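You operate a simulated robot arm through the tools that you are given. There is no shell and no other tool. Be economical: measure what you need, move in short steps, check, and stop when the job is done.

You run a simulated two-armed robot. Do the job below in one go: nothing can be reset, and whatever is moved stays where it is left.

TASK
Pick up the water bottle with one hand, pass it to the other hand and put it on the supply top. Set down upright: water bottle.
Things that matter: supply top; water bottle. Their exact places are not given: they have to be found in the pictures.

It is judged by the outcome, as a careful person would: the job done as asked, and still so three seconds after it is handed in. It fails if anything else is knocked over, pushed out of place, dropped, spilled or broken.

THE ROBOT
Two 7-joint arms with two-finger parallel grippers on one trunk, on a base that drives. Base frame: it is fixed to the floor where the robot stands at the start and does not move with it; the origin is under the middle of the robot, x ahead of it, y to its left, z up. Units: m, rad, N and s.
The left shoulder is at the start at [0.06, 0.143, 0.893], the right one opposite. With the tool pointing down near the work surface each hand reaches from about 0.3 to 0.72 m from the robot's upright axis, wherever it stands, measured 20 degrees to its own side. Places, roughly: supply top [2.5, -3.4, 0.8]. Payload 1.57 kg a hand.
The tool frame of a hand sits at the grasp point between the pads (the TCP): z along the fingers, y along the line on which they close. The tips reach 0.03 m beyond it. Largest opening 0.11 m; finger width 0.024, thickness 0.012; the body of the gripper, 0.048 by 0.112 m, starts 0.078 m behind the TCP.
Orientation is told as [roll, pitch, yaw] about the base's x, y, z axes, in that order, counted from this pose: with the fingers straight down and closing along the base's y, the tool's x points along the base's -x, its y along +y and its z along -z.

THE INTERFACE
- The arms move only by the tool apply_moves. It takes "left_plan", "right_plan" or both (then of equal length, played together; a hand with none holds still); each is a list of rows, each a list of 7 numbers: the shift along the tool's x, y, z in m, then the turn, a rotation vector about the tool's x, y, z in rad, then the gripper command, from -1 (fully open) to 1 (shut), values between in proportion. In form: [[dx, dy, dz, ax, ay, az, hand], ...]. A call has 1 to 10 rows; each row is the pose to reach, as a shift and turn from the pose commanded when the call began, along the tool's axes at that moment. Each row takes 0.2 s and may step no farther than 0.05 m and 0.15 rad from the row before; otherwise, or with a gripper value out of range, the whole call is refused. Where a pose cannot be reached the arm comes as near as it can. A force on the tool above 40 N (or 10 N above the force at the start of the call, whichever is more), or a blocked arm, ends the call early, and 0.2 s more pass. Each finger travels about 0.045 m/s and halts on what it meets, pressing with about 25 N; the grip force reading is that of the motor and also rises with nothing between the fingers. The clock runs only during rows and for 0.2 s after the last one: add rows that repeat a pose to give the fingers time. The reply holds the time, the measured pose of the TCP, the force on the tool along the base axes, the opening and the grip force, in the units named above and with some noise, with the torque about the TCP (base axes, N m) and any sound that the robot's microphone picked up.
- Cameras (640 x 400 px; columns grow to the right, rows downward): "scene" is now at [0.0523, 0.0229, 1.5178]; the picture's right is [0.25, -0.97, 0.00], its down [-0.60, -0.16, -0.78] and it looks along [0.76, 0.20, -0.62] (base axes); focal length 266 px, centre (320, 200). "left" rides on the left gripper at [0.07, -0.016, -0.141] in its tool frame; the picture's right is [0.23, 0.97, 0.00], its down [-0.86, 0.20, -0.48] and it looks along [-0.47, 0.11, 0.88] (tool axes); focal length 222 px, centre (320, 200). "right" rides on the right gripper at [0.07, 0.016, -0.141] in its tool frame; the picture's right is [-0.23, 0.97, 0.00], its down [-0.86, -0.20, -0.48] and it looks along [-0.47, -0.11, 0.88] (tool axes); focal length 222 px, centre (320, 200).
- camera(camera): a new picture of that camera. It takes no simulated time.
- move_column(by): slides the trunk up (or, below 0, down) by that many m; the arms and the scene camera ride with it, the base frame stays. It gives what a move gives, with no picture.
- base_move(legs): drives the robot by 1 to 6 legs, each [ahead, left, turn to the left] in m, m and rad, along the robot's own axes; the way and the turn of a leg run together, so that a leg with both is an arc; at most 1.5 m and 3.142 rad a leg. The arms and the cameras ride along, it lands a little off, and it stops where it bumps. It gives what a move gives.
- turn_head(pan, tilt): turns the head with the scene camera to pan (to the left, within 1.501 rad either way) and tilt (down, from -0.506 to 1.204), counted from straight ahead of the robot. It gives what a move gives.
- pixel_to_xyz(camera, pixels): for up to 12 pixels [column, row] of the newest picture of that camera ("zoom" is the newest enlarged one), the place [x, y, z] in the base frame of the surface seen there, good to about 0.003 m. It takes no simulated time.
- inspect(camera, box): a new picture of the part [left, top, right, bottom] of that camera's present view, enlarged. It takes no simulated time.
- sign_off(): hands the job in; it is judged then, once.

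Go step by step. Measure first, check grasps and placings, and put right what went wrong. The budget is 80 turns and 78 pictures, counting those below and the enlarged ones. Unless the task says otherwise, let go and move clear before handing in, and close with one line.

The tools are called after ">>>" by a JSON object that holds its "name" and its "arguments". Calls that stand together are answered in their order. apply_moves: Moves the arms, as the interface text tells. Its arguments: {"type":"object","properties":{"left_plan":{"type":"array","items":{"type":"array","items":{"type":"number"}}},"right_plan":{"type":"array","items":{"type":"array","items":{"type":"number"}}}},"required":[]} The other tools are called the same way: move_column (by) slides the trunk up or down; base_move (legs) drives the base; turn_head (pan, tilt) turns the head that bears the scene camera; camera (camera) takes a picture; pixel_to_xyz (camera, pixels) gives the place of the surface under pixels of a picture; inspect (camera, box) takes an enlarged picture of a part of a camera's view; sign_off () hands the job in.

At the start:

```text
time_s: 0.0
left_eef_pos: [0.4988, 0.3022, 1.0556]
left_tcp_rot: [0.0, -0.001, 0.0]
left_wrist_force: [0.4, 0.0, -0.2]
left_wrist_torque: [-0.03, 0.03, 0.0]
left_grip_width: 0.1101
left_gripper_force: 0.1
right_eef_pos: [0.4547, -0.0733, 1.0208]
right_tcp_rot: [0.001, 0.001, 0.001]
right_wrist_force: [-0.3, -0.1, 1.0]
right_wrist_torque: [-0.01, -0.01, 0.0]
right_grip_width: 0.1099
right_gripper_force: 0.1
trunk travel left (down, up): [-0.491, 0.099]
robot x, y, heading: [-0.001, -0.0, -0.002]
head pan, tilt: [0.258, 0.668]
```

scene: 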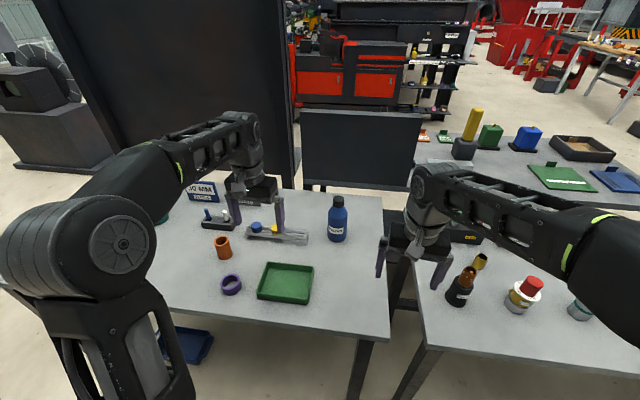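
right: 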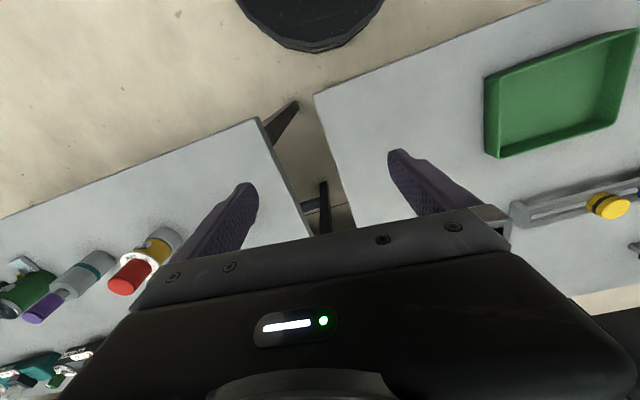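
left: 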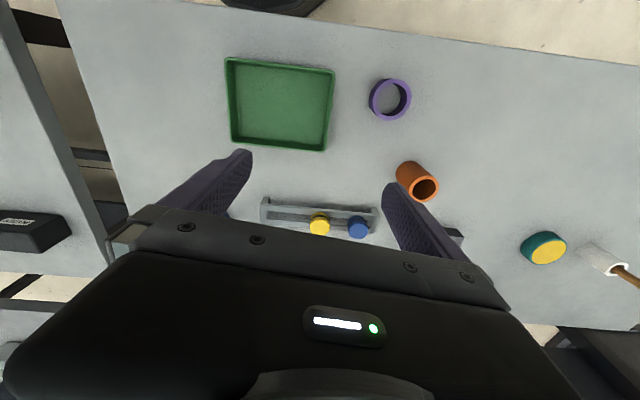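

The blue bottle at about (338,218) in the scene picture is probably the water bottle. I'll enlarge it to check and measure.

>>> {"name": "inspect", "arguments": {"camera": "scene", "box": [180, 160, 400, 320]}}

>>> {"name": "inspect", "arguments": {"camera": "scene", "box": [400, 100, 640, 340]}}

>>> {"name": "pixel_to_xyz", "arguments": {"camera": "scene", "pixels": [[338, 198], [338, 208], [338, 220], [338, 238], [328, 225], [347, 225], [386, 335], [383, 200], [316, 190], [465, 290], [522, 295], [310, 236]]}}

```text
2.50 times, centred on (290, 240) of scene
```

zoom: 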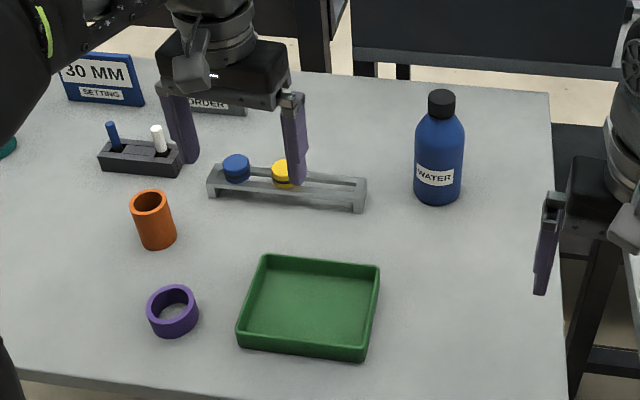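

```text
1.67 times, centred on (520, 220) of scene
```

zoom: 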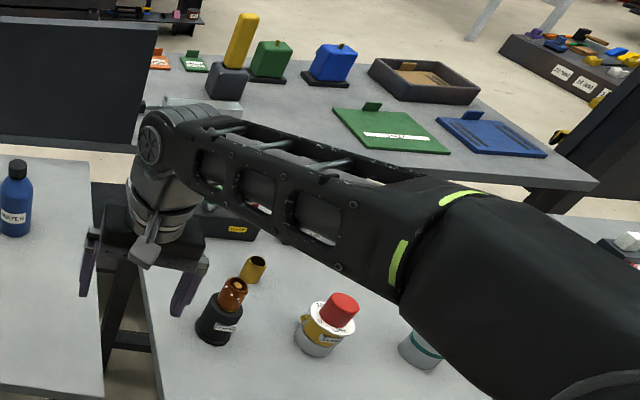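

```text
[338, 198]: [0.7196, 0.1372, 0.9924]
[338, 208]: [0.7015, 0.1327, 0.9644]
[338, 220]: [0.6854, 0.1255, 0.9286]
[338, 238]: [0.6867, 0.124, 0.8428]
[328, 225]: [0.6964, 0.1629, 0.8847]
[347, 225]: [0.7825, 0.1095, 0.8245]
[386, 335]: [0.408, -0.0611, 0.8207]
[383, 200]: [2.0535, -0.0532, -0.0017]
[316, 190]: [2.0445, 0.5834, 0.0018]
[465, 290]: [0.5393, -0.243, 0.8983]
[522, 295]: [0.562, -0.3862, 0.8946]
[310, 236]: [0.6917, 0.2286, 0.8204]
```

The bottle reads "WATER" in the zoom. I'll take a closer view to measure its axis and height, and how close the grey rail is.

>>> {"name": "inspect", "arguments": {"camera": "scene", "box": [290, 185, 370, 250]}}

>>> {"name": "pixel_to_xyz", "arguments": {"camera": "scene", "pixels": [[338, 196], [338, 202], [329, 232], [346, 232], [338, 232], [307, 243], [325, 240], [321, 233], [300, 230], [338, 212], [331, 212], [345, 212]]}}

```text
6.15 times, centred on (330, 218) of scene
```

zoom: 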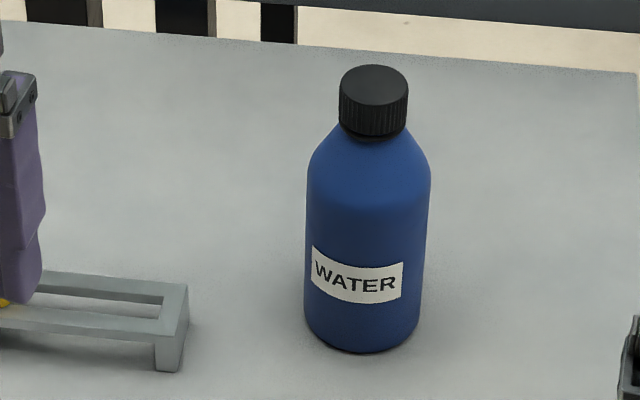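

```text
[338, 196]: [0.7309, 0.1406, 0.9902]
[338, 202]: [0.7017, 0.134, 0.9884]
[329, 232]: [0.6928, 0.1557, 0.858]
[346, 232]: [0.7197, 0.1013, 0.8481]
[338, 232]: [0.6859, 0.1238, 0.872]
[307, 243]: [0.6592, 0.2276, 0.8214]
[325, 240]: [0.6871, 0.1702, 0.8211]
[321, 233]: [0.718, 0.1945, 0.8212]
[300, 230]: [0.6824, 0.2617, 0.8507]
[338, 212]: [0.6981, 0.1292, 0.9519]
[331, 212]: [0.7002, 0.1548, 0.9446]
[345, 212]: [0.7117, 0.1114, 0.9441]
```

The cap top is at z≈0.99, the bottle axis is near (0.719, 0.132), and the body is about 0.066 across and straight up to z≈0.925. I'll tilt the left hand 60° towards forward and stop short of the bottle, with the right hand moved aside.

>>> {"name": "apply_moves", "arguments": {"left_plan": [[-0.01, -0.02, 0.01, 0, -0.15, 0, -1], [-0.02, -0.045, 0.02, 0, -0.3, 0, -1], [-0.03, -0.07, 0.03, 0, -0.45, 0, -1], [-0.045, -0.095, 0.045, 0, -0.6, 0, -1], [-0.06, -0.12, 0.06, 0, -0.75, 0, -1], [-0.075, -0.145, 0.08, 0, -0.9, 0, -1], [-0.09, -0.17, 0.0956, 0, -1.047, 0, -1], [-0.09, -0.17, 0.0956, 0, -1.047, 0, -1]], "right_plan": [[0, -0.03, 0, 0, 0, 0, -1], [0, -0.06, 0, 0, 0, 0, -1], [0, -0.1, 0, 0, 0, 0, -1], [0, -0.1, 0, 0, 0, 0, -1], [0, -0.1, 0, 0, 0, 0, -1], [0, -0.1, 0, 0, 0, 0, -1], [0, -0.1, 0, 0, 0, 0, -1], [0, -0.1, 0, 0, 0, 0, -1]]}}

>>> {"name": "camera", "arguments": {"camera": "left"}}

>>> {"name": "camera", "arguments": {"camera": "scene"}}

```text
time_s: 1.8
left_eef_pos: [0.5882, 0.1326, 0.96]
left_tcp_rot: [-0.001, -1.048, 0.001]
left_wrist_force: [-0.4, 0.4, -0.7]
left_wrist_torque: [0.0, 0.0, 0.02]
left_grip_width: 0.1098
left_gripper_force: 0.0
right_eef_pos: [0.455, -0.1723, 1.0206]
right_tcp_rot: [-0.001, 0.0, 0.0]
right_wrist_force: [0.3, 0.3, 0.2]
right_wrist_torque: [0.02, 0.02, 0.02]
right_grip_width: 0.1099
right_gripper_force: 0.1
trunk travel left (down, up): [-0.491, 0.099]
robot x, y, heading: [-0.0009, 0.0049, 0.0]
head pan, tilt: [0.258, 0.668]
```

```text
71 pictures are left
```

left: 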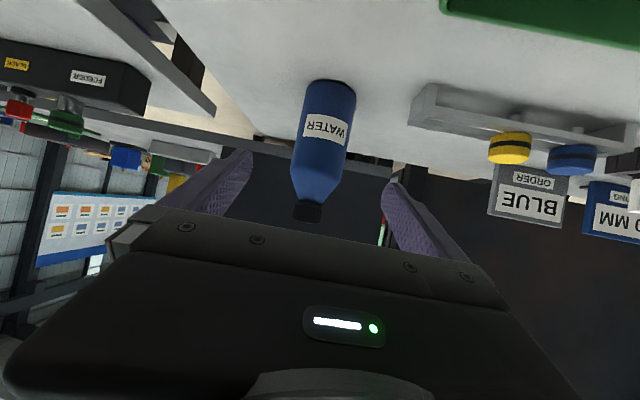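

```text
70 pictures are left
```

scene: 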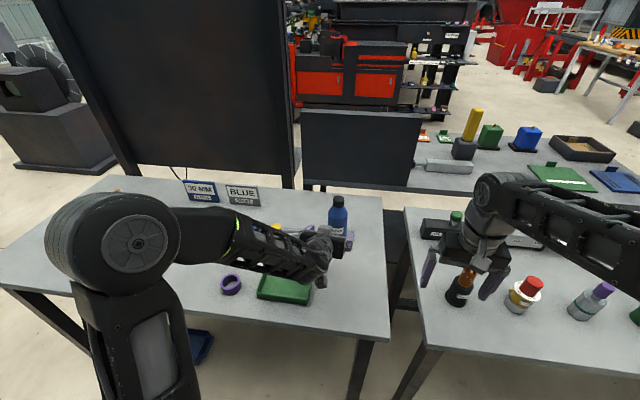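

The bottle sits between the fingers in the left picture. I'll measure its sides in the left view before advancing.

>>> {"name": "pixel_to_xyz", "arguments": {"camera": "left", "pixels": [[305, 110], [330, 110], [353, 110], [298, 150], [323, 150], [346, 150], [308, 210], [325, 85]]}}

```text
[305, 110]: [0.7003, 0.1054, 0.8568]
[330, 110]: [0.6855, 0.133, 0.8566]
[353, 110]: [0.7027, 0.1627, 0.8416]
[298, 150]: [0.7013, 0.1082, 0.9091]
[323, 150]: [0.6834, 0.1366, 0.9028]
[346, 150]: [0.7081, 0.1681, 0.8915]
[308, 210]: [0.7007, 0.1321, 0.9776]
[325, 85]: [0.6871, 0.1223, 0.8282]
```

The bottle is centred at y≈0.136, x≈0.718. I'll advance 0.15 m along the fingers with a 3 mm correction to the side.

>>> {"name": "apply_moves", "arguments": {"left_plan": [[0, 0.003, 0.03, 0, 0, 0, -1], [0, 0.003, 0.06, 0, 0, 0, -1], [0, 0.003, 0.09, 0, 0, 0, -1], [0, 0.003, 0.115, 0, 0, 0, -1], [0, 0.003, 0.135, 0, 0, 0, -1], [0, 0.003, 0.15, 0, 0, 0, -1], [0, 0.003, 0.15, 0, 0, 0, -1]]}}

>>> {"name": "camera", "arguments": {"camera": "left"}}

```text
time_s: 3.4
left_eef_pos: [0.7187, 0.1372, 0.886]
left_tcp_rot: [0.001, -1.047, 0.0]
left_wrist_force: [0.3, -0.3, 0.1]
left_wrist_torque: [-0.02, -0.01, 0.02]
left_grip_width: 0.1098
left_gripper_force: 0.1
right_eef_pos: [0.4544, -0.1724, 1.0214]
right_tcp_rot: [-0.001, 0.0, 0.0]
right_wrist_force: [-0.1, 0.7, 0.3]
right_wrist_torque: [0.01, 0.03, -0.03]
right_grip_width: 0.11
right_gripper_force: 0.0
trunk travel left (down, up): [-0.491, 0.099]
robot x, y, heading: [-0.0008, 0.0008, -0.001]
head pan, tilt: [0.258, 0.668]
```

```text
69 pictures are left
```

left: 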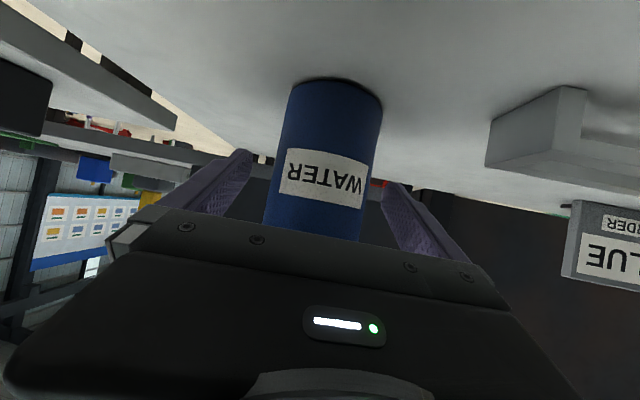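

The bottle is squarely between the pads, so I'll close the left gripper.

>>> {"name": "apply_moves", "arguments": {"left_plan": [[0, 0, 0, 0, 0, 0, 0], [0, 0, 0, 0, 0, 0, 0.3], [0, 0, 0, 0, 0, 0, 0.6], [0, 0, 0, 0, 0, 0, 1], [0, 0, 0, 0, 0, 0, 1], [0, 0, 0, 0, 0, 0, 1]]}}

```text
time_s: 4.8
left_eef_pos: [0.7191, 0.1368, 0.8847]
left_tcp_rot: [0.001, -1.046, 0.0]
left_wrist_force: [0.0, -1.9, 0.0]
left_wrist_torque: [-0.08, 0.02, 0.03]
left_grip_width: 0.0674
left_gripper_force: 24.6
right_eef_pos: [0.4557, -0.1738, 1.0226]
right_tcp_rot: [-0.001, 0.0, 0.0]
right_wrist_force: [0.3, -0.3, 0.3]
right_wrist_torque: [0.02, 0.0, 0.03]
right_grip_width: 0.11
right_gripper_force: 0.1
trunk travel left (down, up): [-0.491, 0.099]
robot x, y, heading: [0.0037, 0.0015, -0.002]
head pan, tilt: [0.258, 0.668]
```

The grip is firm at width 0.0674. I'll lift straight up 0.12 m.

>>> {"name": "apply_moves", "arguments": {"left_plan": [[-0.0087, 0, -0.005, 0, 0, 0, 1], [-0.026, 0, -0.015, 0, 0, 0, 1], [-0.052, 0, -0.03, 0, 0, 0, 1], [-0.078, 0, -0.045, 0, 0, 0, 1], [-0.104, 0, -0.06, 0, 0, 0, 1], [-0.104, 0, -0.06, 0, 0, 0, 1]]}}

>>> {"name": "camera", "arguments": {"camera": "scene"}}

```text
time_s: 6.2
left_eef_pos: [0.7201, 0.1355, 1.004]
left_tcp_rot: [0.0, -1.046, -0.002]
left_wrist_force: [-0.1, -0.6, -3.7]
left_wrist_torque: [0.03, -0.01, -0.01]
left_grip_width: 0.0673
left_gripper_force: 24.8
right_eef_pos: [0.4565, -0.1721, 1.0213]
right_tcp_rot: [0.001, -0.001, 0.001]
right_wrist_force: [-0.6, 0.0, 0.5]
right_wrist_torque: [0.0, 0.01, 0.0]
right_grip_width: 0.11
right_gripper_force: 0.1
trunk travel left (down, up): [-0.491, 0.099]
robot x, y, heading: [0.0002, -0.0028, -0.004]
head pan, tilt: [0.258, 0.668]
```

```text
68 pictures are left
```

scene: 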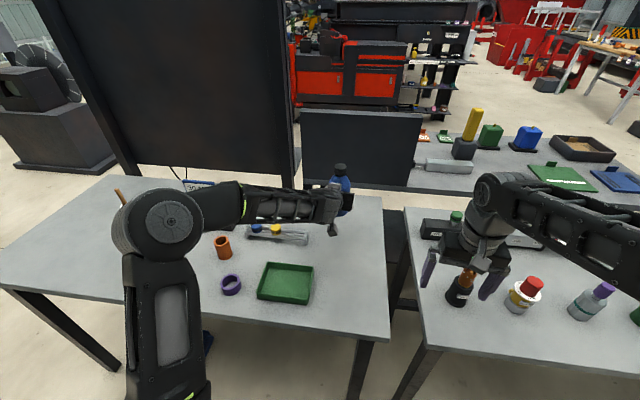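

The bottle is lifted upright, with a weight of about 3.7 N. I'll bring it back to about (0.55, 0.055, 0.96) for the hand-over.

>>> {"name": "apply_moves", "arguments": {"left_plan": [[0.012, -0.008, -0.0127, 0, 0, 0, 1], [0.036, -0.024, -0.038, 0, 0, 0, 1], [0.06, -0.04, -0.0635, 0, 0, 0, 1], [0.084, -0.056, -0.089, 0, 0, 0, 1], [0.108, -0.072, -0.1143, 0, 0, 0, 1], [0.12, -0.08, -0.127, 0, 0, 0, 1], [0.12, -0.08, -0.127, 0, 0, 0, 1]]}}

>>> {"name": "camera", "arguments": {"camera": "scene"}}

>>> {"name": "pixel_to_xyz", "arguments": {"camera": "scene", "pixels": [[320, 200]]}}

```text
time_s: 7.8
left_eef_pos: [0.5502, 0.0558, 0.9648]
left_tcp_rot: [-0.001, -1.046, 0.0]
left_wrist_force: [0.0, 0.3, -4.7]
left_wrist_torque: [-0.02, 0.01, -0.01]
left_grip_width: 0.0673
left_gripper_force: 25.2
right_eef_pos: [0.4559, -0.1732, 1.0217]
right_tcp_rot: [-0.001, 0.0, -0.001]
right_wrist_force: [0.4, 0.3, 0.0]
right_wrist_torque: [0.0, 0.0, -0.02]
right_grip_width: 0.1099
right_gripper_force: 0.0
trunk travel left (down, up): [-0.491, 0.099]
robot x, y, heading: [0.0018, 0.0003, 0.003]
head pan, tilt: [0.258, 0.668]
```

```text
67 pictures are left
```

scene: 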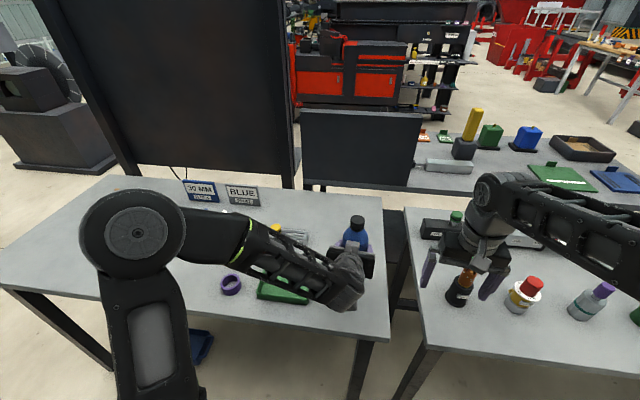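

```text
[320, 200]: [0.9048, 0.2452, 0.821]
```

The bottle is held upright with the cap near (357,220). I'll measure the cap and bring the right hand up high, before moving it over.

>>> {"name": "inspect", "arguments": {"camera": "scene", "box": [320, 200, 400, 250]}}

>>> {"name": "pixel_to_xyz", "arguments": {"camera": "scene", "pixels": [[357, 217], [357, 220], [357, 225], [352, 220], [362, 220], [350, 232], [357, 214]]}}

>>> {"name": "apply_moves", "arguments": {"right_plan": [[0, 0, -0.04, 0, 0, 0, -1], [0, 0, -0.08, 0, 0, 0, -1], [0, 0, -0.12, 0, 0, 0, -1], [0, 0, -0.16, 0, 0, 0, -1], [0, 0, -0.18, 0, 0, 0, -1], [0, 0, -0.18, 0, 0, 0, -1]]}}

```text
8.00 times, centred on (360, 225) of scene
```

zoom: 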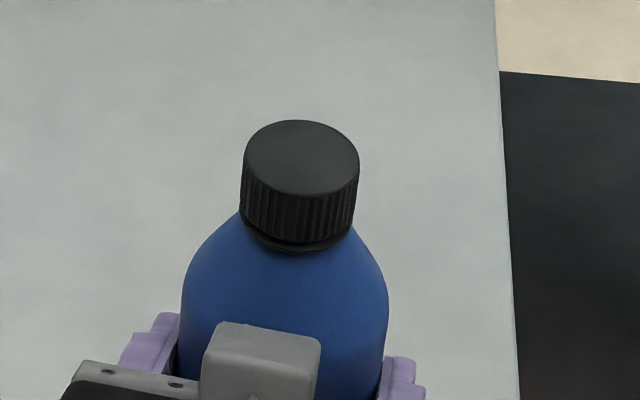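

```text
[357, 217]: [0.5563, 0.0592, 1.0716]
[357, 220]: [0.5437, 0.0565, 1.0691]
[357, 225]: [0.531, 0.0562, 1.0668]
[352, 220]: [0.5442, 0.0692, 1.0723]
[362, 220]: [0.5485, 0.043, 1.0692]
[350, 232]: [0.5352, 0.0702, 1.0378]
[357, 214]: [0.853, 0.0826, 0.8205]
```

```text
time_s: 9.2
left_eef_pos: [0.5498, 0.0567, 0.9641]
left_tcp_rot: [-0.002, -1.045, 0.003]
left_wrist_force: [0.0, 0.3, -3.2]
left_wrist_torque: [0.0, 0.03, -0.02]
left_grip_width: 0.0676
left_gripper_force: 25.0
right_eef_pos: [0.4634, -0.16, 1.0724]
right_tcp_rot: [-0.001, 0.002, -0.001]
right_wrist_force: [-0.6, 0.7, 0.2]
right_wrist_torque: [-0.02, 0.04, 0.01]
right_grip_width: 0.1097
right_gripper_force: 0.0
right hand out of reach, approached as far as the arm can: row 2, 3, 4, 5, 6
trunk travel left (down, up): [-0.491, 0.099]
robot x, y, heading: [-0.0013, 0.0023, -0.001]
head pan, tilt: [0.258, 0.668]
```

The right hand with the tool down tops out at z≈1.07, and the cap top is at 1.07. I'll raise the column by 0.09 and then lower the left hand, so the right hand gains head-room.

>>> {"name": "move_column", "arguments": {"by": 0.09}}

>>> {"name": "apply_moves", "arguments": {"left_plan": [[0.0173, 0, 0.01, 0, 0, 0, 1], [0.043, 0, 0.025, 0, 0, 0, 1], [0.069, 0, 0.04, 0, 0, 0, 1], [0.095, 0, 0.055, 0, 0, 0, 1], [0.104, 0, 0.06, 0, 0, 0, 1], [0.104, 0, 0.06, 0, 0, 0, 1]]}}

>>> {"name": "camera", "arguments": {"camera": "scene"}}

```text
time_s: 10.4
left_eef_pos: [0.5499, 0.056, 1.0546]
left_tcp_rot: [0.0, -1.044, -0.001]
left_wrist_force: [0.6, 0.0, -5.0]
left_wrist_torque: [-0.03, -0.01, -0.01]
left_grip_width: 0.0677
left_gripper_force: 25.0
right_eef_pos: [0.463, -0.1609, 1.1621]
right_tcp_rot: [0.0, 0.001, 0.0]
right_wrist_force: [-0.4, 0.3, -0.4]
right_wrist_torque: [0.01, -0.01, -0.04]
right_grip_width: 0.1101
right_gripper_force: 0.0
trunk travel left (down, up): [-0.581, 0.009]
robot x, y, heading: [0.002, 0.0003, -0.004]
head pan, tilt: [0.258, 0.668]
```

```text
time_s: 11.8
left_eef_pos: [0.55, 0.056, 0.9343]
left_tcp_rot: [0.0, -1.048, -0.001]
left_wrist_force: [0.6, 0.1, -4.6]
left_wrist_torque: [0.02, 0.02, 0.02]
left_grip_width: 0.0674
left_gripper_force: 25.0
right_eef_pos: [0.4631, -0.1599, 1.1618]
right_tcp_rot: [0.001, -0.001, 0.0]
right_wrist_force: [-0.3, -1.0, 0.0]
right_wrist_torque: [-0.02, 0.0, -0.02]
right_grip_width: 0.11
right_gripper_force: 0.0
trunk travel left (down, up): [-0.581, 0.009]
robot x, y, heading: [0.002, -0.0009, -0.002]
head pan, tilt: [0.258, 0.668]
```

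```text
65 pictures are left
```

scene: 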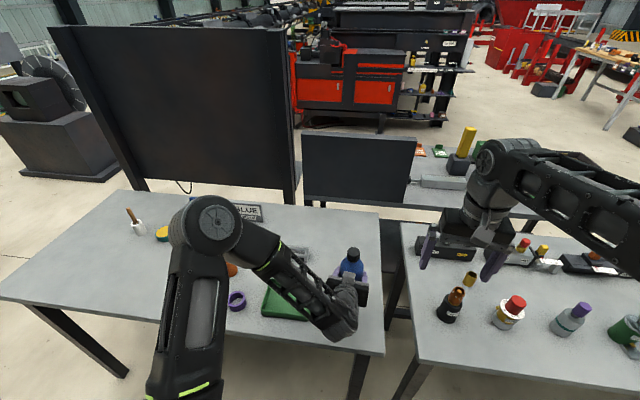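

The cap should now be at about (0.547, 0.056) with its top at 1.04. I'll make a small test move of the right hand to see where its commanded pose stands.

>>> {"name": "apply_moves", "arguments": {"right_plan": [[-0.01, 0.0, 0.03, 0, 0, 0, -1], [-0.01, 0.0, 0.03, 0, 0, 0, -1]]}}

```text
time_s: 12.4
left_eef_pos: [0.5479, 0.0557, 0.9339]
left_tcp_rot: [0.0, -1.047, 0.001]
left_wrist_force: [-0.8, -0.1, -4.0]
left_wrist_torque: [-0.03, 0.0, -0.01]
left_grip_width: 0.0675
left_gripper_force: 25.1
right_eef_pos: [0.4739, -0.1604, 1.1329]
right_tcp_rot: [-0.001, 0.001, 0.0]
right_wrist_force: [0.4, -0.5, 0.3]
right_wrist_torque: [0.02, -0.02, 0.03]
right_grip_width: 0.1101
right_gripper_force: 0.0
trunk travel left (down, up): [-0.581, 0.009]
robot x, y, heading: [0.0003, 0.001, 0.003]
head pan, tilt: [0.258, 0.668]
```

Moves start from the real pose. Next I'll bring the right hand over the cap, x first and then across, at z≈1.105.

>>> {"name": "apply_moves", "arguments": {"right_plan": [[-0.035, 0.01, 0.01, 0, 0, 0, -1], [-0.073, 0.03, 0.02, 0, 0, 0, -1], [-0.073, 0.07, 0.028, 0, 0, 0, -1], [-0.073, 0.11, 0.028, 0, 0, 0, -1], [-0.073, 0.15, 0.028, 0, 0, 0, -1], [-0.073, 0.185, 0.028, 0, 0, 0, -1], [-0.073, 0.217, 0.028, 0, 0, 0, -1], [-0.073, 0.217, 0.028, 0, 0, 0, -1]]}}

>>> {"name": "camera", "arguments": {"camera": "right"}}

>>> {"name": "camera", "arguments": {"camera": "scene"}}

```text
time_s: 14.2
left_eef_pos: [0.5496, 0.0555, 0.9334]
left_tcp_rot: [-0.001, -1.048, 0.0]
left_wrist_force: [-0.2, 1.0, -3.7]
left_wrist_torque: [-0.02, 0.02, 0.01]
left_grip_width: 0.0673
left_gripper_force: 25.1
right_eef_pos: [0.5466, 0.043, 1.1041]
right_tcp_rot: [0.002, -0.002, 0.001]
right_wrist_force: [-0.3, -0.2, -0.2]
right_wrist_torque: [-0.03, 0.01, 0.05]
right_grip_width: 0.11
right_gripper_force: 0.0
right hand out of reach, approached as far as the arm can: row 7, 8
trunk travel left (down, up): [-0.581, 0.009]
robot x, y, heading: [0.0019, -0.0028, 0.006]
head pan, tilt: [0.258, 0.668]
```

```text
64 pictures are left
```

right: 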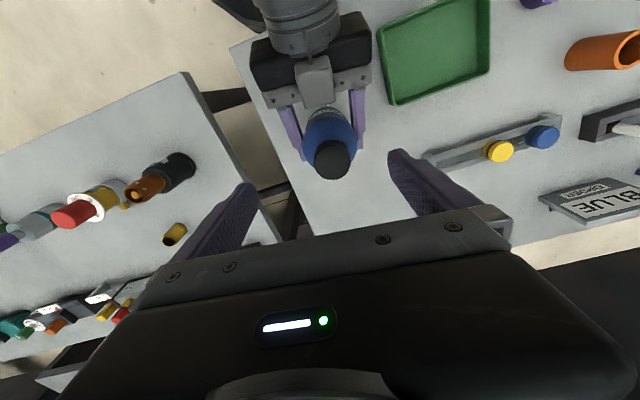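

```text
63 pictures are left
```

scene: 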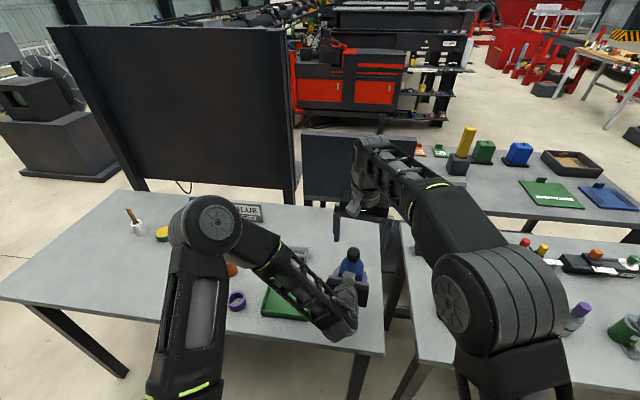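

The right hand stops at y=0.043, so I'll shift the left hand 0.045 m to the right, with the right hand moving to match. Then I'll look again.

>>> {"name": "apply_moves", "arguments": {"left_plan": [[0, -0.015, 0, 0, 0, 0, 1], [0, -0.03, 0, 0, 0, 0, 1], [0, -0.045, 0, 0, 0, 0, 1], [0, -0.045, 0, 0, 0, 0, 1]], "right_plan": [[0, -0.015, 0, 0, 0, 0, -1], [0, -0.03, 0, 0, 0, 0, -1], [0, -0.032, 0, 0, 0, 0, -1], [0, -0.032, 0, 0, 0, 0, -1]]}}

>>> {"name": "camera", "arguments": {"camera": "right"}}

>>> {"name": "inspect", "arguments": {"camera": "scene", "box": [320, 180, 420, 320]}}

```text
time_s: 15.2
left_eef_pos: [0.5496, 0.0117, 0.9345]
left_tcp_rot: [0.001, -1.047, -0.001]
left_wrist_force: [0.4, 0.2, -3.4]
left_wrist_torque: [0.0, 0.01, -0.04]
left_grip_width: 0.0673
left_gripper_force: 24.7
right_eef_pos: [0.5464, 0.0128, 1.1048]
right_tcp_rot: [-0.001, 0.001, 0.0]
right_wrist_force: [-0.4, -0.2, 0.1]
right_wrist_torque: [-0.03, 0.03, 0.0]
right_grip_width: 0.1101
right_gripper_force: 0.0
trunk travel left (down, up): [-0.581, 0.009]
robot x, y, heading: [0.0003, -0.0005, 0.004]
head pan, tilt: [0.258, 0.668]
```

```text
62 pictures are left
```

right: 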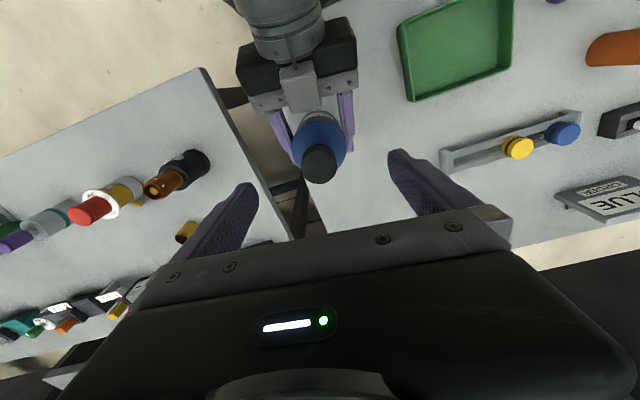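

```text
2.86 times, centred on (370, 250) of scene
```

zoom: 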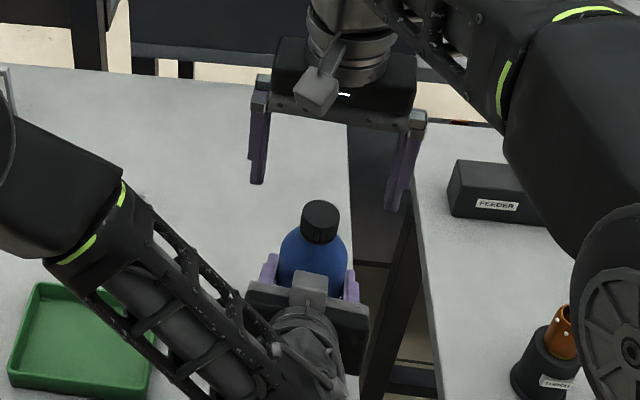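

>>> {"name": "pixel_to_xyz", "arguments": {"camera": "right", "pixels": [[319, 163], [305, 163], [333, 163], [319, 150], [319, 175], [336, 145]]}}

```text
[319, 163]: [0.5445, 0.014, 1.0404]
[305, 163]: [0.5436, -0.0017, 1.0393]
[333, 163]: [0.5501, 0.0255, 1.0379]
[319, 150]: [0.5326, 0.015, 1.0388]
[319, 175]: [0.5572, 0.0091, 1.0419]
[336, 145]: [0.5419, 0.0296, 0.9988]
```

The cap centre is at about (0.545, 0.0125) with its top at 1.040, and the right hand is centred above it. I'll descend 0.068 m so the tips straddle the cap.

>>> {"name": "apply_moves", "arguments": {"right_plan": [[0, 0, 0.02, 0, 0, 0, -1], [0.001, 0, 0.04, 0, 0, 0, -1], [0.001, 0, 0.055, 0, 0, 0, -1], [0.001, 0, 0.068, 0, 0, 0, -1], [0.001, 0, 0.068, 0, 0, 0, -1]]}}

>>> {"name": "camera", "arguments": {"camera": "right"}}

>>> {"name": "inspect", "arguments": {"camera": "scene", "box": [320, 180, 420, 320]}}

```text
time_s: 16.4
left_eef_pos: [0.5497, 0.0107, 0.934]
left_tcp_rot: [-0.001, -1.047, -0.002]
left_wrist_force: [-0.5, 0.3, -4.3]
left_wrist_torque: [0.0, -0.04, 0.0]
left_grip_width: 0.0672
left_gripper_force: 25.3
right_eef_pos: [0.5436, 0.0126, 1.0362]
right_tcp_rot: [0.0, 0.0, 0.001]
right_wrist_force: [-0.1, -0.5, -0.2]
right_wrist_torque: [0.01, -0.01, -0.01]
right_grip_width: 0.1102
right_gripper_force: 0.0
trunk travel left (down, up): [-0.581, 0.009]
robot x, y, heading: [-0.0019, 0.0015, 0.005]
head pan, tilt: [0.258, 0.668]
```

```text
60 pictures are left
```

right: 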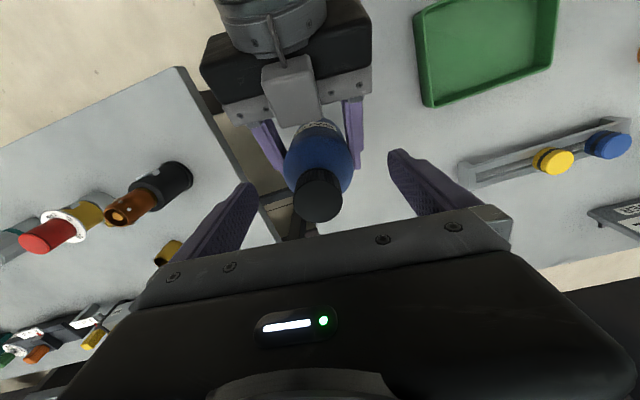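

```text
2.86 times, centred on (370, 250) of scene
```

zoom: 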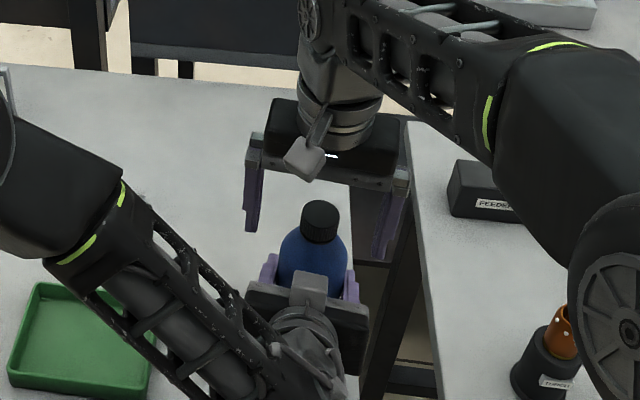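

The cap top centre at (319,195) coincides with the TCP projection at (321,194). I'll close the right gripper on the cap.

>>> {"name": "apply_moves", "arguments": {"right_plan": [[0, 0, 0, 0, 0, 0, -0.4], [0, 0, 0, 0, 0, 0, 0], [0, 0, 0, 0, 0, 0, 0.4], [0, 0, 0, 0, 0, 0, 0.7], [0, 0, 0, 0, 0, 0, 1], [0, 0, 0, 0, 0, 0, 1], [0, 0, 0, 0, 0, 0, 1], [0, 0, 0, 0, 0, 0, 1]]}}

>>> {"name": "camera", "arguments": {"camera": "right"}}

```text
time_s: 18.2
left_eef_pos: [0.5495, 0.0118, 0.9336]
left_tcp_rot: [0.002, -1.046, 0.001]
left_wrist_force: [0.5, 13.4, -7.1]
left_wrist_torque: [-1.03, -0.09, 0.04]
left_grip_width: 0.0677
left_gripper_force: 24.3
right_eef_pos: [0.5446, 0.0122, 1.0357]
right_tcp_rot: [-0.002, 0.0, -0.001]
right_wrist_force: [0.0, -14.0, 3.1]
right_wrist_torque: [-0.41, -0.02, -0.09]
right_grip_width: 0.0391
right_gripper_force: 24.5
trunk travel left (down, up): [-0.581, 0.009]
robot x, y, heading: [0.0032, 0.0008, -0.002]
head pan, tilt: [0.258, 0.668]
```

```text
58 pictures are left
```

right: 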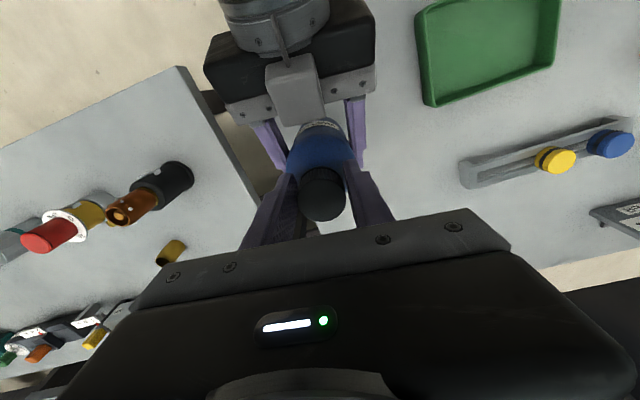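

The cap is gripped (0.039), with a 14 N sideways strain between the hands. I'll relieve it by moving the right hand slightly towards -y.

>>> {"name": "apply_moves", "arguments": {"right_plan": [[0, -0.001, 0, 0, 0, 0, 1], [0, -0.002, 0, 0, 0, 0, 1]]}}

```text
time_s: 18.9
left_eef_pos: [0.5496, 0.0111, 0.9342]
left_tcp_rot: [-0.002, -1.045, 0.001]
left_wrist_force: [0.4, 11.6, -11.2]
left_wrist_torque: [-0.8, -0.1, 0.26]
left_grip_width: 0.0676
left_gripper_force: 24.6
right_eef_pos: [0.5447, 0.0105, 1.0377]
right_tcp_rot: [0.0, 0.0, 0.0]
right_wrist_force: [-0.3, -11.4, 6.3]
right_wrist_torque: [-0.4, 0.11, -0.3]
right_grip_width: 0.0388
right_gripper_force: 24.9
trunk travel left (down, up): [-0.581, 0.009]
robot x, y, heading: [-0.0016, 0.0046, -0.001]
head pan, tilt: [0.258, 0.668]
```

The strain dropped a little, to 11.5 N. I'll go 3 mm further the same way.

>>> {"name": "apply_moves", "arguments": {"right_plan": [[0, -0.0015, 0, 0, 0, 0, 1], [0, -0.003, 0, 0, 0, 0, 1], [0, -0.003, 0, 0, 0, 0, 1]]}}

```text
time_s: 19.6
left_eef_pos: [0.5492, 0.0089, 0.9332]
left_tcp_rot: [-0.001, -1.045, -0.003]
left_wrist_force: [3.1, 0.8, -15.5]
left_wrist_torque: [-0.13, 0.18, 0.04]
left_grip_width: 0.0673
left_gripper_force: 25.2
right_eef_pos: [0.5445, 0.0088, 1.0376]
right_tcp_rot: [0.003, 0.0, 0.003]
right_wrist_force: [-2.9, -1.3, 10.7]
right_wrist_torque: [-0.04, 0.08, -0.02]
right_grip_width: 0.0384
right_gripper_force: 24.9
trunk travel left (down, up): [-0.581, 0.009]
robot x, y, heading: [0.0001, -0.0001, -0.002]
head pan, tilt: [0.258, 0.668]
```

The sideways strain is gone, and a small vertical squeeze remains (right +10.7 N). I'll ease the right hand up 1.5 mm.

>>> {"name": "apply_moves", "arguments": {"right_plan": [[0, 0, -0.001, 0, 0, 0, 1], [0, 0, -0.0015, 0, 0, 0, 1]]}}

```text
time_s: 20.2
left_eef_pos: [0.5499, 0.0094, 0.935]
left_tcp_rot: [-0.002, -1.047, -0.003]
left_wrist_force: [-0.3, -3.8, -10.7]
left_wrist_torque: [0.39, 0.14, -0.05]
left_grip_width: 0.0674
left_gripper_force: 24.9
right_eef_pos: [0.5446, 0.0103, 1.0379]
right_tcp_rot: [0.003, 0.001, 0.002]
right_wrist_force: [0.1, 4.2, 4.6]
right_wrist_torque: [0.04, -0.17, 0.07]
right_grip_width: 0.0387
right_gripper_force: 25.3
trunk travel left (down, up): [-0.581, 0.009]
robot x, y, heading: [-0.0028, 0.0017, 0.002]
head pan, tilt: [0.258, 0.668]
```

Strains are small now, so I'll open the left gripper and let the right hand take the bottle.

>>> {"name": "apply_moves", "arguments": {"left_plan": [[0, 0, 0, 0, 0, 0, 0.3], [0, 0, 0, 0, 0, 0, 0], [0, 0, 0, 0, 0, 0, -0.5], [0, 0, 0, 0, 0, 0, -1], [0, 0, 0, 0, 0, 0, -1], [0, 0, 0, 0, 0, 0, -1]]}}

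>>> {"name": "camera", "arguments": {"camera": "left"}}

```text
time_s: 21.6
left_eef_pos: [0.5491, 0.0107, 0.9335]
left_tcp_rot: [-0.001, -1.046, 0.0]
left_wrist_force: [1.1, 0.4, 0.3]
left_wrist_torque: [0.0, -0.01, -0.01]
left_grip_width: 0.1101
left_gripper_force: 0.1
right_eef_pos: [0.5457, 0.0078, 1.0375]
right_tcp_rot: [0.001, 0.0, -0.001]
right_wrist_force: [-0.3, -0.5, 0.3]
right_wrist_torque: [-0.02, 0.04, -0.01]
right_grip_width: 0.0381
right_gripper_force: 25.4
trunk travel left (down, up): [-0.581, 0.009]
robot x, y, heading: [0.0016, 0.004, 0.001]
head pan, tilt: [0.258, 0.668]
```

```text
57 pictures are left
```

left: 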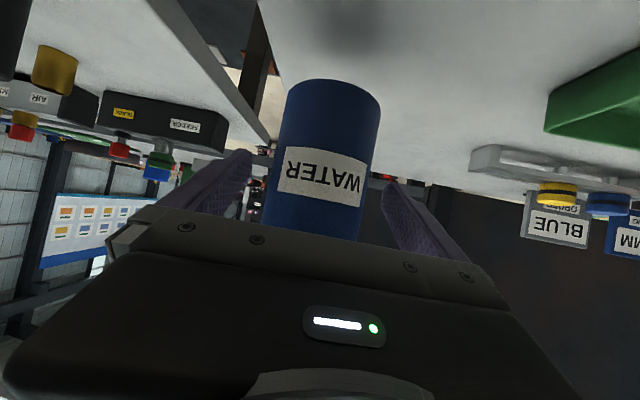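

The left hand is free, but the right reads almost no weight. I'll check whether the bottle really hangs from the right hand.

>>> {"name": "inspect", "arguments": {"camera": "scene", "box": [320, 180, 420, 320]}}

>>> {"name": "pixel_to_xyz", "arguments": {"camera": "left", "pixels": [[330, 82], [325, 92], [300, 180], [350, 190], [290, 130], [372, 130]]}}

>>> {"name": "apply_moves", "arguments": {"right_plan": [[0, 0, 0, 0, 0, 0, 1]]}}

```text
2.86 times, centred on (370, 250) of scene
```

zoom: 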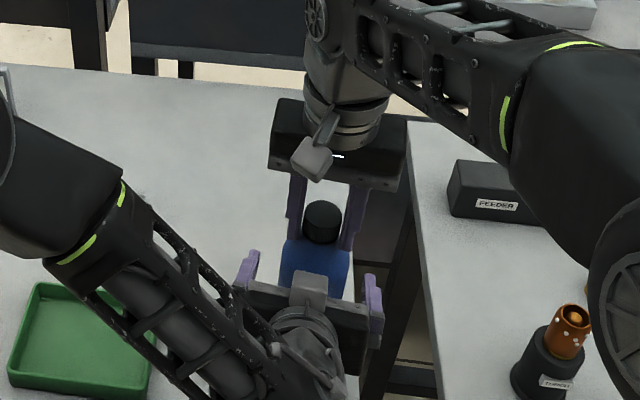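

```text
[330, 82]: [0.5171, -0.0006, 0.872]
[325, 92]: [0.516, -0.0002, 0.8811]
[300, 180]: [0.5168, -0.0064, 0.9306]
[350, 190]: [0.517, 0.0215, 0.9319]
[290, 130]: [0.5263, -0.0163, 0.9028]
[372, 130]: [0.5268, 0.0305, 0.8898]
```

```text
time_s: 22.1
left_eef_pos: [0.5502, 0.0106, 0.9333]
left_tcp_rot: [0.0, -1.047, -0.001]
left_wrist_force: [-0.1, -0.4, 1.0]
left_wrist_torque: [-0.01, 0.02, -0.01]
left_grip_width: 0.1101
left_gripper_force: 0.0
right_eef_pos: [0.545, 0.0079, 1.0389]
right_tcp_rot: [0.0, -0.001, 0.001]
right_wrist_force: [0.6, 0.5, -0.1]
right_wrist_torque: [0.0, 0.03, 0.03]
right_grip_width: 0.038
right_gripper_force: 25.1
trunk travel left (down, up): [-0.581, 0.009]
robot x, y, heading: [-0.0022, -0.0009, 0.001]
head pan, tilt: [0.258, 0.668]
```

The bottle bottom is at z≈0.872, so it hangs upright from the right hand. Next the left hand backs straight out and then away to the left.

>>> {"name": "apply_moves", "arguments": {"left_plan": [[0.015, 0, -0.026, 0, 0, 0, -1], [0.03, 0, -0.052, 0, 0, 0, -1], [0.045, 0, -0.078, 0, 0, 0, -1], [0.06, 0, -0.104, 0, 0, 0, -1], [0.065, 0.04, -0.113, 0, 0, 0, -1], [0.065, 0.09, -0.113, 0, 0, 0, -1], [0.065, 0.14, -0.113, 0, 0, 0, -1], [0.065, 0.19, -0.113, 0, 0, 0, -1], [0.065, 0.19, -0.113, 0, 0, 0, -1]]}}

>>> {"name": "camera", "arguments": {"camera": "scene"}}

>>> {"name": "camera", "arguments": {"camera": "right"}}

```text
time_s: 24.1
left_eef_pos: [0.4881, 0.1346, 0.895]
left_tcp_rot: [-0.002, -1.046, 0.002]
left_wrist_force: [0.2, -0.5, -0.1]
left_wrist_torque: [-0.03, -0.02, -0.07]
left_grip_width: 0.11
left_gripper_force: 0.0
left hand out of reach, approached as far as the arm can: row 5, 6, 7, 8, 9
right_eef_pos: [0.5449, 0.0096, 1.0383]
right_tcp_rot: [-0.002, 0.0, -0.001]
right_wrist_force: [1.1, 0.1, -0.8]
right_wrist_torque: [-0.03, 0.01, -0.01]
right_grip_width: 0.0379
right_gripper_force: 25.4
trunk travel left (down, up): [-0.581, 0.009]
robot x, y, heading: [-0.0021, -0.0002, 0.001]
head pan, tilt: [0.258, 0.668]
```

```text
55 pictures are left
```

scene: 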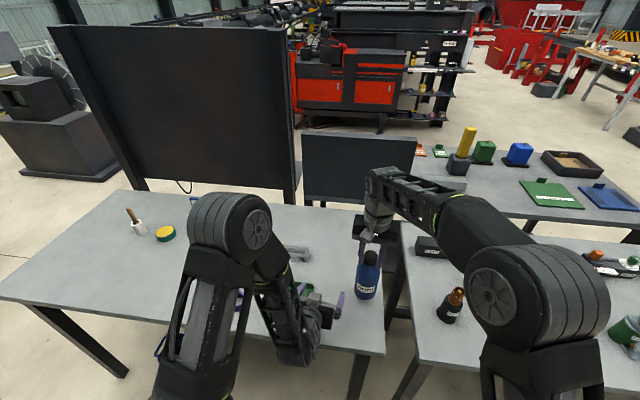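

```text
54 pictures are left
```

right: 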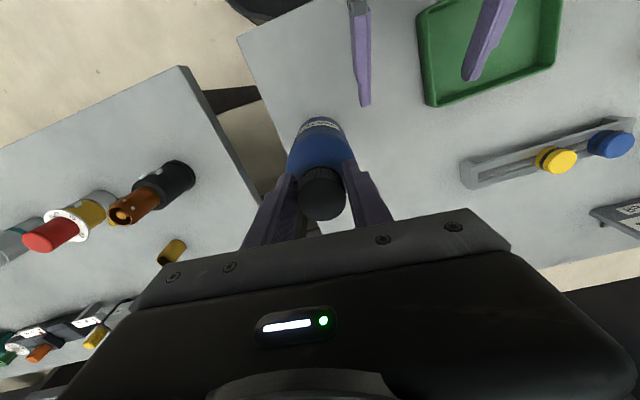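

The left hand is clear at (0.488, 0.135, 0.895). I'll raise it and un-pitch it so it stows compactly, and check the bottle's free hold.

>>> {"name": "apply_moves", "arguments": {"left_plan": [[-0.026, 0.01, -0.015, 0, 0, 0, -1], [-0.052, 0.03, -0.03, 0, 0.1, 0, -1], [-0.078, 0.055, -0.045, 0, 0.25, 0, -1], [-0.1, 0.08, -0.055, 0, 0.4, 0, -1], [-0.104, 0.105, -0.06, 0, 0.55, 0, -1], [-0.104, 0.13, -0.06, 0, 0.7, 0, -1], [-0.104, 0.155, -0.06, 0, 0.85, 0, -1], [-0.104, 0.165, -0.06, 0, 1.0, 0, -1], [-0.104, 0.165, -0.06, 0, 1.047, 0, -1], [-0.104, 0.165, -0.06, 0, 1.047, 0, -1]]}}

>>> {"name": "turn_head", "arguments": {"pan": -1.2, "tilt": 0.35}}

>>> {"name": "camera", "arguments": {"camera": "scene"}}

```text
time_s: 26.2
left_eef_pos: [0.4881, 0.2985, 1.0191]
left_tcp_rot: [0.001, 0.003, 0.001]
left_wrist_force: [0.5, -0.3, 0.0]
left_wrist_torque: [-0.01, 0.01, 0.04]
left_grip_width: 0.1099
left_gripper_force: 0.1
left hand out of reach, approached as far as the arm can: row 1, 2
right_eef_pos: [0.5448, 0.0089, 1.0382]
right_tcp_rot: [0.0, -0.002, 0.001]
right_wrist_force: [0.3, -0.3, 0.4]
right_wrist_torque: [0.02, 0.02, -0.01]
right_grip_width: 0.0381
right_gripper_force: 24.7
trunk travel left (down, up): [-0.581, 0.009]
robot x, y, heading: [-0.0011, -0.0022, 0.0]
head pan, tilt: [0.258, 0.668]
```

```text
time_s: 27.8
left_eef_pos: [0.4889, 0.2982, 1.0176]
left_tcp_rot: [0.0, -0.001, 0.001]
left_wrist_force: [0.1, -0.2, 0.7]
left_wrist_torque: [0.01, -0.02, -0.03]
left_grip_width: 0.1099
left_gripper_force: 0.0
right_eef_pos: [0.5451, 0.0085, 1.0372]
right_tcp_rot: [0.0, 0.0, 0.001]
right_wrist_force: [0.6, 0.3, 0.2]
right_wrist_torque: [0.01, 0.03, 0.0]
right_grip_width: 0.0378
right_gripper_force: 24.7
trunk travel left (down, up): [-0.581, 0.009]
robot x, y, heading: [0.0023, -0.0018, 0.002]
head pan, tilt: [-1.201, 0.351]
```

```text
53 pictures are left
```

scene: 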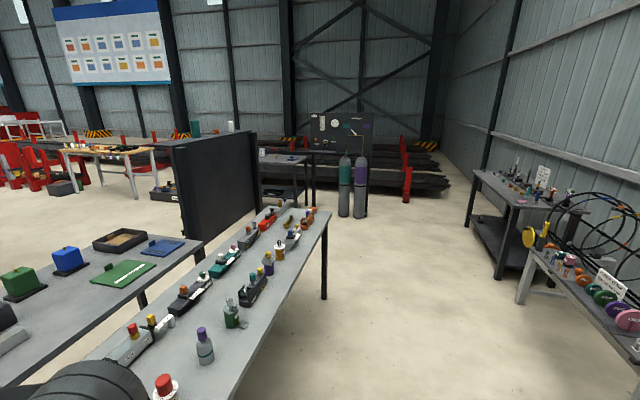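

The head now looks right. The supply top should be the grey table around (285,160), so I'll enlarge and measure there, plus the floor and tables along the way.

>>> {"name": "inspect", "arguments": {"camera": "scene", "box": [220, 120, 420, 245]}}

>>> {"name": "pixel_to_xyz", "arguments": {"camera": "scene", "pixels": [[285, 159], [308, 157], [265, 165], [296, 162], [345, 215], [325, 297], [328, 212], [250, 190], [300, 205], [470, 225], [520, 300], [400, 195]]}}

```text
3.20 times, centred on (320, 182) of scene
```

zoom: 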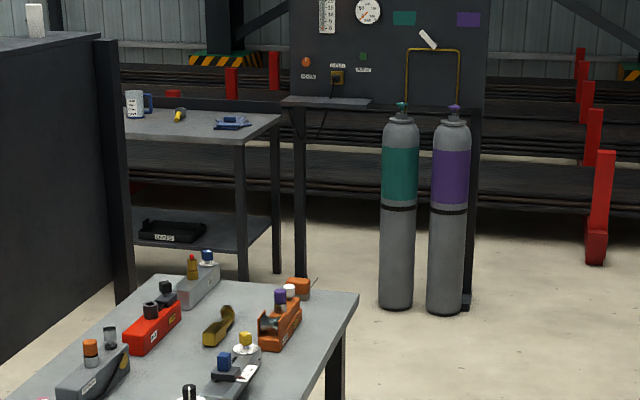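

```text
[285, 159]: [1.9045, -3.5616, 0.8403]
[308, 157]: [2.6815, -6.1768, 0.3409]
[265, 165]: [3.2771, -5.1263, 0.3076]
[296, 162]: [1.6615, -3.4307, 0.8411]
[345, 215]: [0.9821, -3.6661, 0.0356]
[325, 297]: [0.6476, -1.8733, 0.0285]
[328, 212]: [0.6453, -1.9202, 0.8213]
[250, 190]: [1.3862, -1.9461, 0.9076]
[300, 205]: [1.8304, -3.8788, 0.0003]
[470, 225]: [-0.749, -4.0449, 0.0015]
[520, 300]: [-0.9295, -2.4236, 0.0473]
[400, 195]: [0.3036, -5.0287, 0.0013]
```

The supply table top is at z≈0.84, with a visible near-left corner around (1.66, -3.43). I'll check the space behind and beside the robot before backing away from the tables.

>>> {"name": "turn_head", "arguments": {"pan": -1.5, "tilt": 0.6}}

>>> {"name": "camera", "arguments": {"camera": "scene"}}

>>> {"name": "pixel_to_xyz", "arguments": {"camera": "scene", "pixels": [[400, 200], [500, 200], [600, 200], [600, 300], [400, 350]]}}

>>> {"name": "apply_moves", "arguments": {"right_plan": [[0.02, 0, -0.02, 0, 0, 0, 1], [0.05, -0.015, -0.035, 0, 0, 0, 1], [0.08, -0.03, -0.05, 0, 0, 0, 1], [0.11, -0.045, -0.05, 0, 0, 0, 1], [0.13, -0.06, -0.05, 0, 0, 0, 1], [0.13, -0.06, -0.05, 0, 0, 0, 1]]}}

>>> {"name": "camera", "arguments": {"camera": "right"}}

```text
time_s: 28.6
left_eef_pos: [0.489, 0.2984, 1.0187]
left_tcp_rot: [0.0, -0.001, 0.0]
left_wrist_force: [-0.4, 0.4, 0.5]
left_wrist_torque: [0.06, -0.03, 0.01]
left_grip_width: 0.11
left_gripper_force: 0.0
right_eef_pos: [0.544, 0.0083, 1.0367]
right_tcp_rot: [0.0, -0.002, 0.0]
right_wrist_force: [0.5, -0.2, 0.2]
right_wrist_torque: [0.03, 0.04, 0.02]
right_grip_width: 0.0378
right_gripper_force: 25.1
trunk travel left (down, up): [-0.581, 0.009]
robot x, y, heading: [-0.0015, 0.0045, -0.005]
head pan, tilt: [-1.499, 0.6]
```

```text
51 pictures are left
```

scene: 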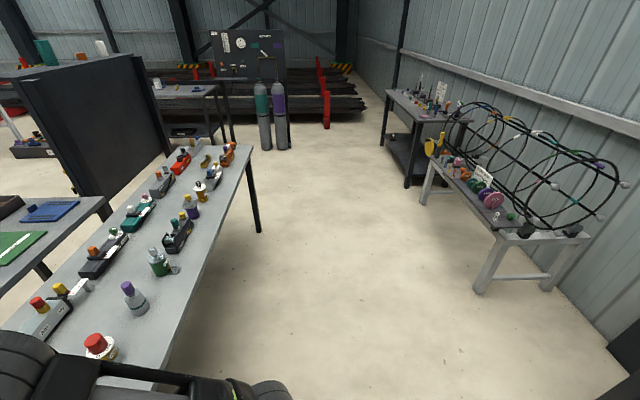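

```text
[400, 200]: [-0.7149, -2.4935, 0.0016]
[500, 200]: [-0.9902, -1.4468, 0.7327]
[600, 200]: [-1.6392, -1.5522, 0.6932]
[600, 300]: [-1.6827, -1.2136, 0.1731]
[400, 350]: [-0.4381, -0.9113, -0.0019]
```

```text
time_s: 30.0
left_eef_pos: [0.4894, 0.299, 1.0176]
left_tcp_rot: [-0.001, 0.0, 0.001]
left_wrist_force: [0.8, 0.5, 0.4]
left_wrist_torque: [0.01, 0.0, 0.01]
left_grip_width: 0.1099
left_gripper_force: 0.1
right_eef_pos: [0.415, -0.0516, 1.087]
right_tcp_rot: [-0.002, 0.001, 0.0]
right_wrist_force: [1.2, -1.0, -4.7]
right_wrist_torque: [0.03, 0.03, 0.0]
right_grip_width: 0.0376
right_gripper_force: 25.1
trunk travel left (down, up): [-0.581, 0.009]
robot x, y, heading: [-0.0009, 0.0001, -0.003]
head pan, tilt: [-1.499, 0.6]
```

```text
50 pictures are left
```

right: 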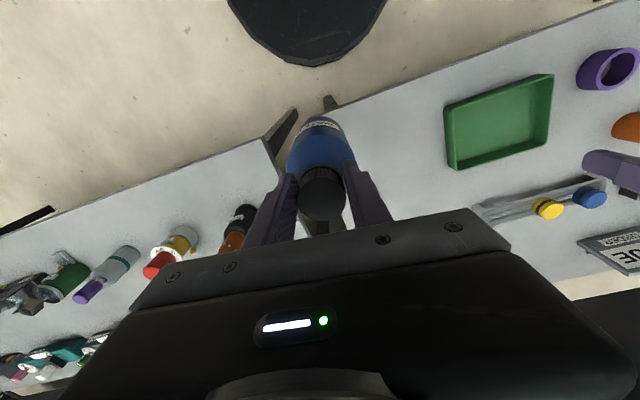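

The bottle is carried (about -4.7 N) and the corridor x from -0.7 to 0.4 is clear. I'll back away, turn right, slide left and head along -y.

>>> {"name": "base_move", "arguments": {"legs": [[-0.45, 0, 0], [0, 0, -1.571], [0, 0.3, 0], [1.2, 0, 0]]}}

>>> {"name": "turn_head", "arguments": {"pan": 0.3, "tilt": 0.45}}

>>> {"name": "camera", "arguments": {"camera": "scene"}}

```text
time_s: 43.9
left_eef_pos: [0.1881, -1.6806, 1.0176]
left_tcp_rot: [0.001, 0.001, -1.543]
left_wrist_force: [0.3, -0.5, 0.1]
left_wrist_torque: [0.02, 0.04, -0.02]
left_grip_width: 0.1099
left_gripper_force: 0.0
right_eef_pos: [-0.1635, -1.6171, 1.0871]
right_tcp_rot: [0.0, 0.0, -1.543]
right_wrist_force: [0.7, -0.6, -3.8]
right_wrist_torque: [0.02, 0.02, 0.02]
right_grip_width: 0.0371
right_gripper_force: 25.5
trunk travel left (down, up): [-0.581, 0.009]
robot x, y, heading: [-0.1251, -1.2023, -1.542]
head pan, tilt: [-1.499, 0.6]
```

```text
time_s: 45.7
left_eef_pos: [0.1882, -1.6807, 1.0186]
left_tcp_rot: [-0.001, 0.0, -1.543]
left_wrist_force: [0.1, -0.3, -0.2]
left_wrist_torque: [0.02, -0.01, -0.02]
left_grip_width: 0.1102
left_gripper_force: 0.1
right_eef_pos: [-0.1644, -1.6161, 1.0872]
right_tcp_rot: [0.001, 0.0, -1.542]
right_wrist_force: [1.0, 0.1, -4.1]
right_wrist_torque: [0.06, 0.0, 0.02]
right_grip_width: 0.0374
right_gripper_force: 24.8
trunk travel left (down, up): [-0.581, 0.009]
robot x, y, heading: [-0.1245, -1.1985, -1.544]
head pan, tilt: [0.3, 0.45]
```

```text
49 pictures are left
```

scene: 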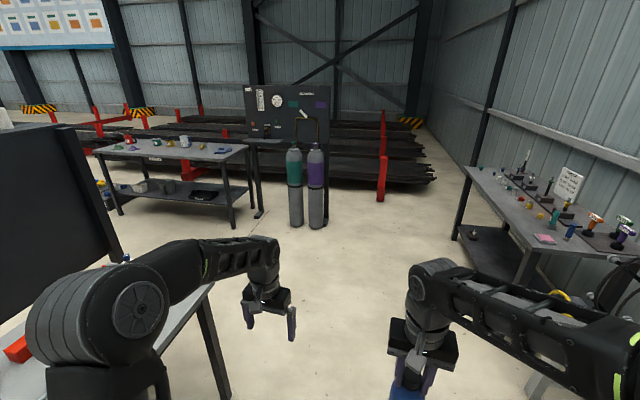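

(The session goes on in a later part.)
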